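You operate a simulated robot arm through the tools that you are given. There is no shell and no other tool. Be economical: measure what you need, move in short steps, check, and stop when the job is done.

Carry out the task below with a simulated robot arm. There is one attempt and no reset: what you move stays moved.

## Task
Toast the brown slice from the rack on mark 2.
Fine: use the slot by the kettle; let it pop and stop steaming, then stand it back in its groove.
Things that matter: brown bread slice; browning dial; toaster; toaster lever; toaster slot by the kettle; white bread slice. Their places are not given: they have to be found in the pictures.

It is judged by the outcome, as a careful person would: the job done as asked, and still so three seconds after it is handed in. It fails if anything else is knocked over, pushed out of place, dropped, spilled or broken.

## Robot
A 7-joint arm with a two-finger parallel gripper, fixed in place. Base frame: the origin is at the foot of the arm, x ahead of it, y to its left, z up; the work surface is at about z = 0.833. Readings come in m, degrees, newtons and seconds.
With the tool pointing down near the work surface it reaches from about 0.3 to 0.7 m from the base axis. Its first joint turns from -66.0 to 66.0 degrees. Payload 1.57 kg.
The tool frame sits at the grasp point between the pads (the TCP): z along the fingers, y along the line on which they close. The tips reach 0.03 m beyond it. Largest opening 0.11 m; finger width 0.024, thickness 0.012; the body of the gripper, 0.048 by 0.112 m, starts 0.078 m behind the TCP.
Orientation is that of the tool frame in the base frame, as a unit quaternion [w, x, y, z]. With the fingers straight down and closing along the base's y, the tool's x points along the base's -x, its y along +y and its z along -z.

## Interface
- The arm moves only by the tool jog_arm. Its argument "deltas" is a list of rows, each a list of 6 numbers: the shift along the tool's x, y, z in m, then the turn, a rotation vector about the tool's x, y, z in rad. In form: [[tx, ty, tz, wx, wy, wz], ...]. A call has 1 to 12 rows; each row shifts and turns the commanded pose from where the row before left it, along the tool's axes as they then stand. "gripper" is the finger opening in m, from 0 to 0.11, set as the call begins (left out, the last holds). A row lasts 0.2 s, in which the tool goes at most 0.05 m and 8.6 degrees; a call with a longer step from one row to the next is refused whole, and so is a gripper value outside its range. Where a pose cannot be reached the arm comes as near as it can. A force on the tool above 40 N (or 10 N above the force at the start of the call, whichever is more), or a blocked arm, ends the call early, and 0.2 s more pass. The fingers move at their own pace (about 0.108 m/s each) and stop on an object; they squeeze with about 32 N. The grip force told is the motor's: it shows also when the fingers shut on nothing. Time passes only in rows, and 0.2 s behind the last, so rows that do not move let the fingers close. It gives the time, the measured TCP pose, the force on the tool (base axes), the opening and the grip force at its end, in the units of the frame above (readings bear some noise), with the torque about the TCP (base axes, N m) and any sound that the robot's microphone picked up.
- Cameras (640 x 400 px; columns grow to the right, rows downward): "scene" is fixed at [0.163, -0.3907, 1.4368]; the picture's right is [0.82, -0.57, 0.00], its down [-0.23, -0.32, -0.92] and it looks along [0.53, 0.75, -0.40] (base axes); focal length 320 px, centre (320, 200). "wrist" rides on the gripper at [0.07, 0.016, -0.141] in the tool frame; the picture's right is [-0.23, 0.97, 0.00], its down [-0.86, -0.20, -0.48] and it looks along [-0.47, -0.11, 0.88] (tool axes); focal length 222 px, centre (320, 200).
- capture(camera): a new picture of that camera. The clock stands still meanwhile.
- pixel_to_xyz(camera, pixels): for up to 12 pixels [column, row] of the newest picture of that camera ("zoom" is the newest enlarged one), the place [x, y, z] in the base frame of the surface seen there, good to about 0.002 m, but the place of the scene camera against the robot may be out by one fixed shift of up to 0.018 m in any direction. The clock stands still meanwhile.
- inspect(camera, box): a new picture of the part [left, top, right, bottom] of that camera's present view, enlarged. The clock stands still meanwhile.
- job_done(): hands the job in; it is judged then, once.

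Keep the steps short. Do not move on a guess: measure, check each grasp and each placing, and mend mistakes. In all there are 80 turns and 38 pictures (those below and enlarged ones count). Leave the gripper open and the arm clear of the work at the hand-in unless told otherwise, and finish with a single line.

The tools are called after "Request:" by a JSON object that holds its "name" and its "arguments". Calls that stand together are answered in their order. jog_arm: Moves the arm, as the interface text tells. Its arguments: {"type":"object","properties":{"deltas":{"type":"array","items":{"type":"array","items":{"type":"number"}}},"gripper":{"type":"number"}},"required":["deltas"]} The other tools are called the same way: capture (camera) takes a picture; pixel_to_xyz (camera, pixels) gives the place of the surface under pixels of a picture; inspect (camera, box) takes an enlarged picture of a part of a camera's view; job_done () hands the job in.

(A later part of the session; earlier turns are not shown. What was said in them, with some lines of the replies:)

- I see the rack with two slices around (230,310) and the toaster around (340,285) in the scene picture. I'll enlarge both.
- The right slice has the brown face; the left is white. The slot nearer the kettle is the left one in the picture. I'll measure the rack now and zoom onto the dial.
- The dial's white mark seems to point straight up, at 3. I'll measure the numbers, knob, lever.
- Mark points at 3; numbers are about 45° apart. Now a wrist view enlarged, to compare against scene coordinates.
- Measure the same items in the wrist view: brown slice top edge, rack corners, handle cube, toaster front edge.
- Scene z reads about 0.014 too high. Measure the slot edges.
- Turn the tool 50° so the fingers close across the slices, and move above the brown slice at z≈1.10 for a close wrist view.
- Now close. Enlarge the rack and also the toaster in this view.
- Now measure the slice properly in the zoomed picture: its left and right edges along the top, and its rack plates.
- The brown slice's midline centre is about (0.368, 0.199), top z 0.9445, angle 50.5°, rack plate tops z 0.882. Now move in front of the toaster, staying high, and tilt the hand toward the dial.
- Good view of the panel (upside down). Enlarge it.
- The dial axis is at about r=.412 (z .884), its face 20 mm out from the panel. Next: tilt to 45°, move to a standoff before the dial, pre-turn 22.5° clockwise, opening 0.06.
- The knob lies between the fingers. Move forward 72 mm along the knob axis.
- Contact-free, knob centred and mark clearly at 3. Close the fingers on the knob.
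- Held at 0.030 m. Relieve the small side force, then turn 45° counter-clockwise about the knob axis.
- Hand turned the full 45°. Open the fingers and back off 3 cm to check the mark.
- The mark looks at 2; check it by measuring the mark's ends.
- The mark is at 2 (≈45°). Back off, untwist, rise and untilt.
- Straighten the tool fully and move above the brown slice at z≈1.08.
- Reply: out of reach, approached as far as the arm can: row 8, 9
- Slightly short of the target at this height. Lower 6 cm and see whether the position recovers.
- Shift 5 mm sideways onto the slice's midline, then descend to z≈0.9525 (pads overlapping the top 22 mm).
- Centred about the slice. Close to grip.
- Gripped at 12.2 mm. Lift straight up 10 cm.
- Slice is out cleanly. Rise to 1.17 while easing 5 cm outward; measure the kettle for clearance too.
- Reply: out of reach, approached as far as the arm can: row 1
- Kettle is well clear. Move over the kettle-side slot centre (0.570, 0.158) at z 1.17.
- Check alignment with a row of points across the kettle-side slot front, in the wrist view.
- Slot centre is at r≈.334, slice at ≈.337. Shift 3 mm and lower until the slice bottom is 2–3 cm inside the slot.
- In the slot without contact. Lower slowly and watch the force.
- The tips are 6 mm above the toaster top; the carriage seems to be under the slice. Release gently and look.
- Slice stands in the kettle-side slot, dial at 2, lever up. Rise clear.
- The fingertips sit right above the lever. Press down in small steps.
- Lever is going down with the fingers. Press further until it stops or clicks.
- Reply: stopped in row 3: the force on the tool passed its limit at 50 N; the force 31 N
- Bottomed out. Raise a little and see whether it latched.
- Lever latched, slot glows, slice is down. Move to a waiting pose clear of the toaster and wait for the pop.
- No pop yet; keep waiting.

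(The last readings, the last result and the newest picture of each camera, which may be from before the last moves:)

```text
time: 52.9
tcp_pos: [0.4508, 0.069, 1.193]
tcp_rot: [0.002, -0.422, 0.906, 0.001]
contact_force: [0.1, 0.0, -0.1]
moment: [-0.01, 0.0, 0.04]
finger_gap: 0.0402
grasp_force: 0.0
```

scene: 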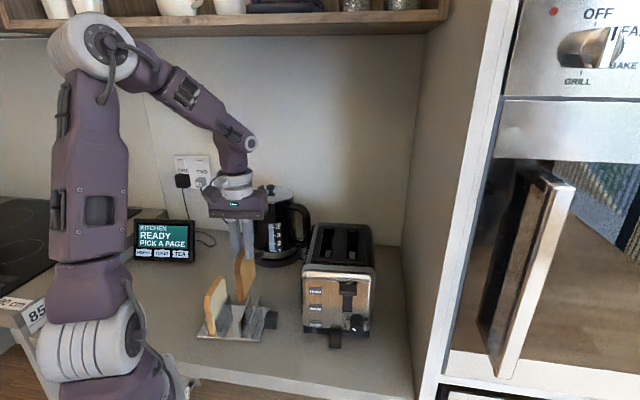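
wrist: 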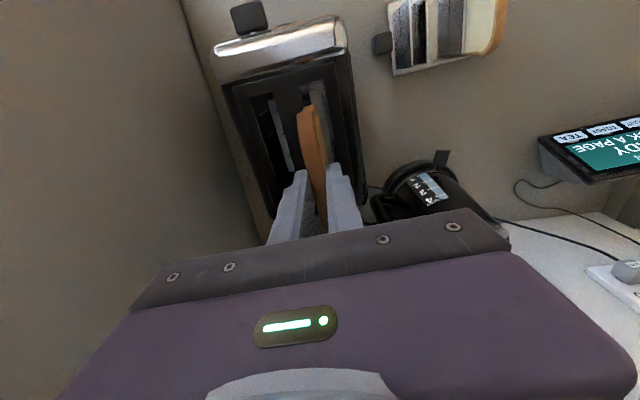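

Request:
{"name": "jog_arm", "arguments": {"deltas": [[0, 0, 0, 0, 0, 0], [0, 0, 0, 0, 0, 0], [0, 0, 0, 0, 0, 0], [0, 0, 0, 0, 0, 0], [0, 0, 0, 0, 0, 0], [0, 0, 0, 0, 0, 0], [0, 0, 0, 0, 0, 0], [0, 0, 0, 0, 0, 0], [0, 0, 0, 0, 0, 0], [0, 0, 0, 0, 0, 0], [0, 0, 0, 0, 0, 0], [0, 0, 0, 0, 0, 0]]}}

Request:
{"name": "capture", "arguments": {"camera": "scene"}}

```text
time: 55.5
tcp_pos: [0.4493, 0.0685, 1.1934]
tcp_rot: [0.002, -0.423, 0.906, 0.001]
contact_force: [-0.2, -0.6, 0.6]
moment: [-0.02, -0.02, -0.01]
finger_gap: 0.0399
grasp_force: 0.1
```

```text
8 pictures are left
```

scene: 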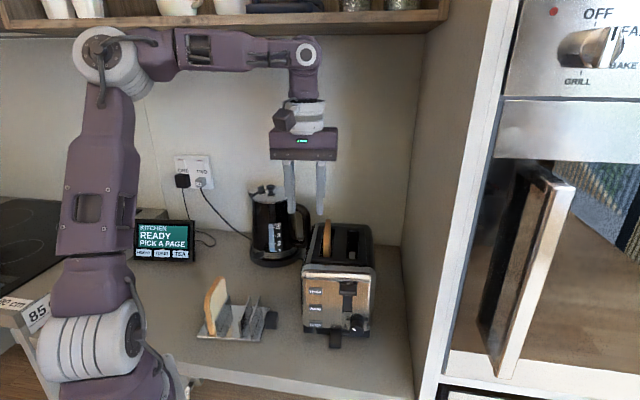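

It has popped (lever up). Enlarge to check for steam and how far it stands out.

Request:
{"name": "inspect", "arguments": {"camera": "scene", "box": [295, 170, 385, 300]}}

```text
3.08 times, centred on (340, 235) of scene
```

zoom: 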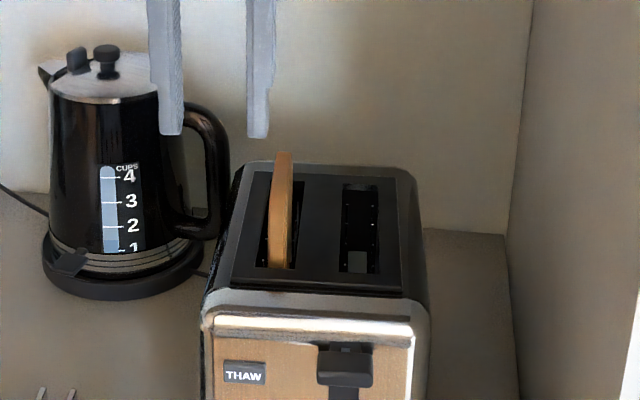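

No clear steam, but I'll wait further to be safe; meanwhile measure the slice's position.

Request:
{"name": "pixel_to_xyz", "arguments": {"camera": "zoom", "pixels": [[284, 155], [290, 160], [275, 185], [285, 190], [280, 240], [272, 265], [288, 266]]}}

Request:
{"name": "jog_arm", "arguments": {"deltas": [[0, 0, 0, 0, 0, 0], [0, 0, 0, 0, 0, 0], [0, 0, 0, 0, 0, 0], [0, 0, 0, 0, 0, 0], [0, 0, 0, 0, 0, 0], [0, 0, 0, 0, 0, 0], [0, 0, 0, 0, 0, 0], [0, 0, 0, 0, 0, 0], [0, 0, 0, 0, 0, 0], [0, 0, 0, 0, 0, 0], [0, 0, 0, 0, 0, 0], [0, 0, 0, 0, 0, 0]]}}

Request:
{"name": "jog_arm", "arguments": {"deltas": [[0, 0, 0, 0, 0, 0], [0, 0, 0, 0, 0, 0], [0, 0, 0, 0, 0, 0], [0, 0, 0, 0, 0, 0], [0, 0, 0, 0, 0, 0], [0, 0, 0, 0, 0, 0], [0, 0, 0, 0, 0, 0], [0, 0, 0, 0, 0, 0], [0, 0, 0, 0, 0, 0], [0, 0, 0, 0, 0, 0], [0, 0, 0, 0, 0, 0], [0, 0, 0, 0, 0, 0]]}}

Request:
{"name": "jog_arm", "arguments": {"deltas": [[0, 0, 0, 0, 0, 0], [0, 0, 0, 0, 0, 0], [0, 0, 0, 0, 0, 0], [0, 0, 0, 0, 0, 0], [0, 0, 0, 0, 0, 0], [0, 0, 0, 0, 0, 0], [0, 0, 0, 0, 0, 0], [0, 0, 0, 0, 0, 0], [0, 0, 0, 0, 0, 0], [0, 0, 0, 0, 0, 0], [0, 0, 0, 0, 0, 0], [0, 0, 0, 0, 0, 0]]}}

Request:
{"name": "jog_arm", "arguments": {"deltas": [[0, 0, 0, 0, 0, 0], [0, 0, 0, 0, 0, 0], [0, 0, 0, 0, 0, 0], [0, 0, 0, 0, 0, 0], [0, 0, 0, 0, 0, 0], [0, 0, 0, 0, 0, 0], [0, 0, 0, 0, 0, 0], [0, 0, 0, 0, 0, 0], [0, 0, 0, 0, 0, 0], [0, 0, 0, 0, 0, 0], [0, 0, 0, 0, 0, 0], [0, 0, 0, 0, 0, 0]]}}

Request:
{"name": "inspect", "arguments": {"camera": "scene", "box": [295, 170, 385, 300]}}

```text
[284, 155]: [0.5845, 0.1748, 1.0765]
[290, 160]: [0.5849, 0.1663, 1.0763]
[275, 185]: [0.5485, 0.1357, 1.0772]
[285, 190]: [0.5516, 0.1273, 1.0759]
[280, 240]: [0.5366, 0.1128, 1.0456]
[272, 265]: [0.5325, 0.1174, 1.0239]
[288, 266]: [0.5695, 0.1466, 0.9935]
```

```text
time: 58.1
tcp_pos: [0.4497, 0.0695, 1.1933]
tcp_rot: [0.002, -0.423, 0.906, 0.001]
contact_force: [-0.9, -0.5, 0.0]
moment: [-0.01, 0.0, 0.01]
finger_gap: 0.0399
grasp_force: 0.1
```

```text
time: 60.7
tcp_pos: [0.4489, 0.0676, 1.1923]
tcp_rot: [0.002, -0.423, 0.906, 0.0]
contact_force: [0.6, -0.3, -0.1]
moment: [0.01, -0.03, -0.01]
finger_gap: 0.0402
grasp_force: 0.1
```

```text
time: 63.3
tcp_pos: [0.4493, 0.0695, 1.193]
tcp_rot: [0.002, -0.423, 0.906, 0.001]
contact_force: [0.3, -0.2, -0.2]
moment: [0.01, -0.02, -0.01]
finger_gap: 0.04
grasp_force: 0.0
```

```text
time: 65.9
tcp_pos: [0.4492, 0.0689, 1.1934]
tcp_rot: [0.001, -0.423, 0.906, 0.001]
contact_force: [-0.8, -0.8, 0.1]
moment: [0.02, 0.0, 0.01]
finger_gap: 0.0401
grasp_force: 0.0
```

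```text
3.08 times, centred on (340, 235) of scene
```

zoom: 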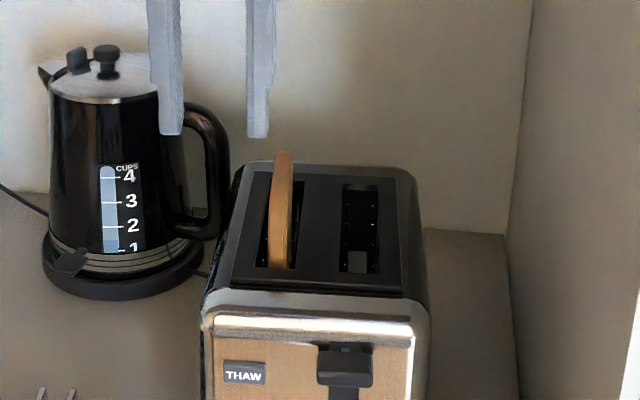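

No steam visible. Wait ten seconds more to be sure, then move over the slice.

Request:
{"name": "jog_arm", "arguments": {"deltas": [[0, 0, 0, 0, 0, 0], [0, 0, 0, 0, 0, 0], [0, 0, 0, 0, 0, 0], [0, 0, 0, 0, 0, 0], [0, 0, 0, 0, 0, 0], [0, 0, 0, 0, 0, 0], [0, 0, 0, 0, 0, 0], [0, 0, 0, 0, 0, 0], [0, 0, 0, 0, 0, 0], [0, 0, 0, 0, 0, 0], [0, 0, 0, 0, 0, 0], [0, 0, 0, 0, 0, 0]]}}

Request:
{"name": "jog_arm", "arguments": {"deltas": [[0, 0, 0, 0, 0, 0], [0, 0, 0, 0, 0, 0], [0, 0, 0, 0, 0, 0], [0, 0, 0, 0, 0, 0], [0, 0, 0, 0, 0, 0], [0, 0, 0, 0, 0, 0], [0, 0, 0, 0, 0, 0], [0, 0, 0, 0, 0, 0], [0, 0, 0, 0, 0, 0], [0, 0, 0, 0, 0, 0], [0, 0, 0, 0, 0, 0], [0, 0, 0, 0, 0, 0]]}}

Request:
{"name": "jog_arm", "arguments": {"deltas": [[0, 0, 0, 0, 0, 0], [0, 0, 0, 0, 0, 0], [0, 0, 0, 0, 0, 0], [0, 0, 0, 0, 0, 0], [0, 0, 0, 0, 0, 0], [0, 0, 0, 0, 0, 0], [0, 0, 0, 0, 0, 0], [0, 0, 0, 0, 0, 0], [0, 0, 0, 0, 0, 0], [0, 0, 0, 0, 0, 0], [0, 0, 0, 0, 0, 0], [0, 0, 0, 0, 0, 0]]}}

Request:
{"name": "jog_arm", "arguments": {"deltas": [[-0.0364, -0.0083, 0, 0, 0, 0], [-0.0364, -0.0083, 0, 0, 0, 0], [-0.0364, -0.0083, 0, 0, 0, 0], [-0.0364, -0.0083, 0, 0, 0, 0], [0, 0, 0.035, 0, 0, 0], [0, 0, 0.035, 0, 0, 0], [0, 0, 0, 0, 0, 0]]}}

Request:
{"name": "inspect", "arguments": {"camera": "wrist", "box": [220, 40, 420, 240]}}

```text
time: 68.5
tcp_pos: [0.4493, 0.0685, 1.1933]
tcp_rot: [0.002, -0.422, 0.907, 0.0]
contact_force: [-1.2, -0.4, 0.9]
moment: [-0.02, 0.04, 0.06]
finger_gap: 0.0399
grasp_force: 0.0
```

```text
time: 71.1
tcp_pos: [0.45, 0.0692, 1.1931]
tcp_rot: [0.002, -0.423, 0.906, 0.001]
contact_force: [-0.3, 0.4, -0.2]
moment: [0.01, -0.01, 0.02]
finger_gap: 0.0401
grasp_force: 0.1
```

```text
time: 73.7
tcp_pos: [0.4489, 0.0698, 1.1934]
tcp_rot: [0.001, -0.423, 0.906, 0.001]
contact_force: [0.0, 0.1, -0.5]
moment: [0.0, 0.02, 0.03]
finger_gap: 0.0401
grasp_force: 0.1
```

```text
time: 75.3
tcp_pos: [0.5688, 0.1597, 1.1247]
tcp_rot: [0.001, -0.423, 0.906, 0.001]
contact_force: [0.7, -0.2, 0.4]
moment: [0.03, -0.01, -0.04]
finger_gap: 0.0401
grasp_force: 0.1
```

```text
2.00 times, centred on (320, 140) of wrist
```

zoom: 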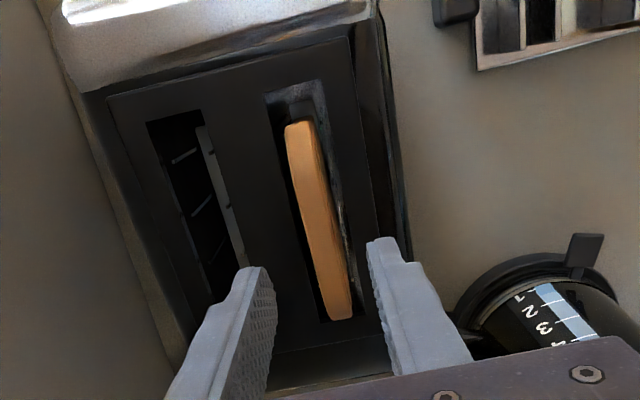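

Slice stands straight, no steam. Measure its top line in this view.

Request:
{"name": "pixel_to_xyz", "arguments": {"camera": "zoom", "pixels": [[302, 165], [308, 190], [320, 240], [330, 280], [338, 310], [312, 240], [328, 240], [297, 128]]}}

```text
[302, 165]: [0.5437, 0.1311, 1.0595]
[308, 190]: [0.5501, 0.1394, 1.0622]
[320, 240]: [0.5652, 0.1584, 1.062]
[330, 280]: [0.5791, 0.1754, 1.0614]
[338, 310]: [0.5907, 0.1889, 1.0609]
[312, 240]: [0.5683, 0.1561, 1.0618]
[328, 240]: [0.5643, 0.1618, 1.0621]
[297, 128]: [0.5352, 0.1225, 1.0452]
```

Fine-adjust 1.5 mm and descend to z≈1.070, then grip.

Request:
{"name": "jog_arm", "arguments": {"deltas": [[0.002, 0.0015, 0, 0, 0, 0], [0, 0, 0.025, 0, 0, 0], [0, 0, 0.02, 0, 0, 0], [0, 0, 0.0095, 0, 0, 0], [0, 0, 0, 0, 0, 0]]}}

Request:
{"name": "jog_arm", "arguments": {"deltas": [[0, 0, 0, 0, 0, 0], [0, 0, 0, 0, 0, 0], [0, 0, 0, 0, 0, 0], [0, 0, 0, 0, 0, 0]], "gripper": 0.004}}

```text
time: 76.5
tcp_pos: [0.5673, 0.1588, 1.0703]
tcp_rot: [0.001, -0.423, 0.906, 0.0]
contact_force: [-0.6, 0.5, 0.6]
moment: [-0.01, 0.03, -0.01]
finger_gap: 0.0401
grasp_force: 0.2
```

```text
time: 77.5
tcp_pos: [0.5669, 0.1582, 1.0696]
tcp_rot: [0.003, -0.423, 0.906, 0.001]
contact_force: [0.9, 0.9, 0.1]
moment: [-0.02, -0.01, -0.01]
finger_gap: 0.0121
grasp_force: 14.3
```

Gripped. Lift out and return the way it came.

Request:
{"name": "jog_arm", "arguments": {"deltas": [[0, 0, -0.025, 0, 0, 0], [0, 0, -0.04, 0, 0, 0], [0, 0, -0.04, 0, 0, 0], [0.0149, 0.0346, 0, 0, 0, 0], [0.0149, 0.0346, 0, 0, 0, 0], [0.0149, 0.0346, 0, 0, 0, 0], [0.0149, 0.0346, 0, 0, 0, 0], [0, 0, 0, 0, 0, 0]]}}

```text
time: 79.3
tcp_pos: [0.4218, 0.2008, 1.1762]
tcp_rot: [0.002, -0.423, 0.906, 0.0]
contact_force: [0.9, 0.0, 0.3]
moment: [0.04, 0.01, -0.01]
finger_gap: 0.0122
grasp_force: 14.1
```

Request:
{"name": "jog_arm", "arguments": {"deltas": [[0, 0, 0.04, 0, 0, 0], [0.0113, 0.0132, 0.03, 0, 0, 0], [0.0113, 0.0132, 0.03, 0, 0, 0], [0.0113, 0.0132, 0.025, 0, 0, 0], [0, 0, 0, 0, 0, 0]]}}

Request:
{"name": "inspect", "arguments": {"camera": "wrist", "box": [220, 60, 440, 240]}}

```text
time: 80.5
tcp_pos: [0.369, 0.2015, 1.048]
tcp_rot: [0.002, -0.423, 0.906, 0.0]
contact_force: [0.4, 0.9, 0.5]
moment: [-0.04, -0.02, 0.0]
finger_gap: 0.0123
grasp_force: 14.4
```

```text
2.22 times, centred on (330, 150) of wrist
```

zoom: 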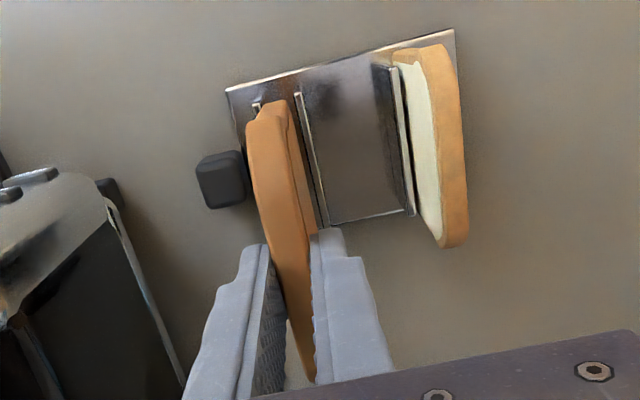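

Check the held slice against the rack's groove plates.

Request:
{"name": "pixel_to_xyz", "arguments": {"camera": "zoom", "pixels": [[297, 96], [322, 215], [256, 106], [265, 160], [290, 160], [275, 200], [300, 97], [258, 103], [308, 150]]}}

Request:
{"name": "jog_arm", "arguments": {"deltas": [[0, 0, 0, 0, 0, 0]]}}

```text
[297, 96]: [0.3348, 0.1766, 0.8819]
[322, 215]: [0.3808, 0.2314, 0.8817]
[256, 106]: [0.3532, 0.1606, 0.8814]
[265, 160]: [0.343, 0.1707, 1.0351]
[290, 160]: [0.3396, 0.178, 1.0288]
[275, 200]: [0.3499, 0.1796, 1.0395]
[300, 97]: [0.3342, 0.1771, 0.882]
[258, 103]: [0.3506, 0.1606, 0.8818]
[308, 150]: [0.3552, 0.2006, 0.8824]
```

```text
time: 80.9
tcp_pos: [0.3695, 0.2035, 1.0481]
tcp_rot: [0.002, -0.423, 0.906, 0.0]
contact_force: [0.0, 1.2, 0.1]
moment: [0.0, -0.02, 0.0]
finger_gap: 0.0122
grasp_force: 14.5
```

Groove centre is r≈.157; the slice is at ≈.155. Nudge 1.5 mm and descend to just inside the plates.

Request:
{"name": "jog_arm", "arguments": {"deltas": [[0.001, -0.0016, 0, 0, 0, 0], [0, 0, 0.02, 0, 0, 0], [0, 0, 0.02, 0, 0, 0], [0, 0, 0.012, 0, 0, 0], [0, 0, 0.01, 0, 0, 0], [0, 0, 0, 0, 0, 0]]}}

```text
time: 82.3
tcp_pos: [0.3702, 0.1994, 0.988]
tcp_rot: [0.001, -0.423, 0.906, 0.001]
contact_force: [0.4, -0.4, -0.5]
moment: [-0.04, 0.01, 0.02]
finger_gap: 0.0122
grasp_force: 14.3
```

No contact. Lower the last 34 mm slowly.

Request:
{"name": "jog_arm", "arguments": {"deltas": [[0, 0, 0.01, 0, 0, 0], [0, 0, 0.01, 0, 0, 0], [0, 0, 0.008, 0, 0, 0], [0, 0, 0.005, 0, 0, 0], [0, 0, 0, 0, 0, 0]]}}

```text
time: 83.5
tcp_pos: [0.3706, 0.2004, 0.9546]
tcp_rot: [0.002, -0.423, 0.906, 0.001]
contact_force: [0.0, 0.4, -0.3]
moment: [0.01, 0.0, 0.04]
finger_gap: 0.0123
grasp_force: 14.1
```

One more 1.5 mm down, then check and release.

Request:
{"name": "jog_arm", "arguments": {"deltas": [[0, 0, 0.0015, 0, 0, 0], [0, 0, 0, 0, 0, 0]]}}

Request:
{"name": "inspect", "arguments": {"camera": "scene", "box": [180, 230, 290, 350]}}

```text
time: 84.1
tcp_pos: [0.3705, 0.201, 0.953]
tcp_rot: [0.002, -0.423, 0.906, 0.001]
contact_force: [0.9, -0.2, -0.4]
moment: [0.01, -0.01, 0.03]
finger_gap: 0.0118
grasp_force: 13.3
```

```text
3.33 times, centred on (235, 290) of scene
```

zoom: 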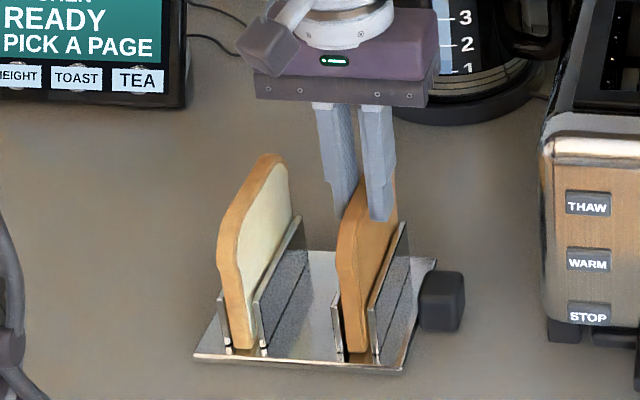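

The slice is in its groove. Open and rise.

Request:
{"name": "jog_arm", "arguments": {"deltas": [[0, 0, 0, 0, 0, 0], [0, 0, 0, 0, 0, 0], [0, 0, 0, 0, 0, 0], [0, 0, -0.02, 0, 0, 0], [0, 0, -0.04, 0, 0, 0], [0, 0, -0.04, 0, 0, 0], [-0.0107, -0.0128, -0.04, 0, 0, 0], [-0.0107, -0.0128, -0.04, 0, 0, 0], [0, 0, 0, 0, 0, 0]], "gripper": 0.045}}

Request:
{"name": "capture", "arguments": {"camera": "scene"}}

```text
time: 86.1
tcp_pos: [0.4106, 0.2016, 1.1315]
tcp_rot: [0.001, -0.422, 0.906, 0.002]
contact_force: [-0.3, 0.1, 0.1]
moment: [0.01, 0.02, -0.01]
finger_gap: 0.0452
grasp_force: 0.0
out of reach, approached as far as the arm can: row 7
```

```text
2 pictures are left
```

scene: 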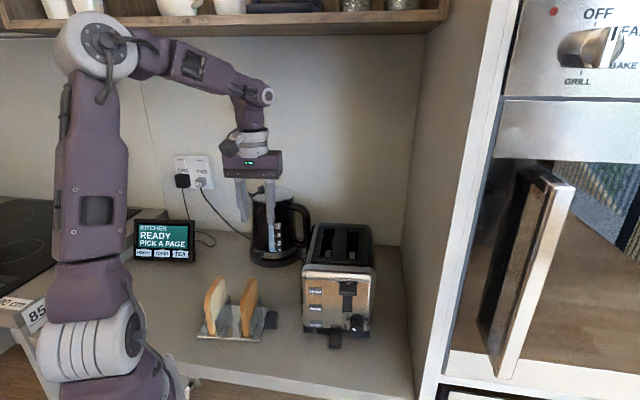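

Request:
{"name": "inspect", "arguments": {"camera": "scene", "box": [180, 260, 290, 350]}}

```text
4.44 times, centred on (235, 305) of scene
```

zoom: 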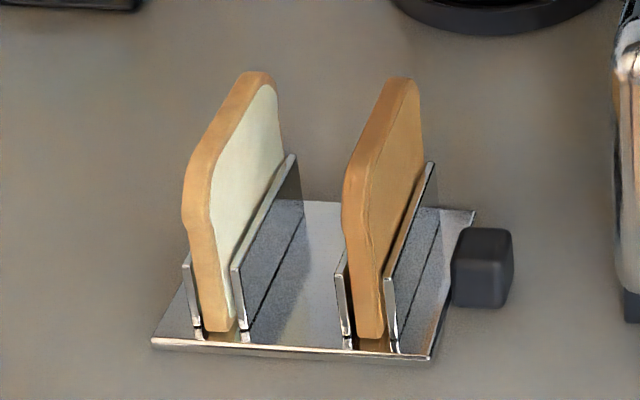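

The slice is toasted and stands in its groove; rack, white slice and toaster are in place, and the arm is clear with the gripper open. Handing in.

Request:
{"name": "job_done", "arguments": {}}

```text
The job is handed in.
```

The brown slice was toasted on mark 2 in the slot by the kettle, left to pop until no steam was visible, and stood back in its groove; nothing else was disturbed.
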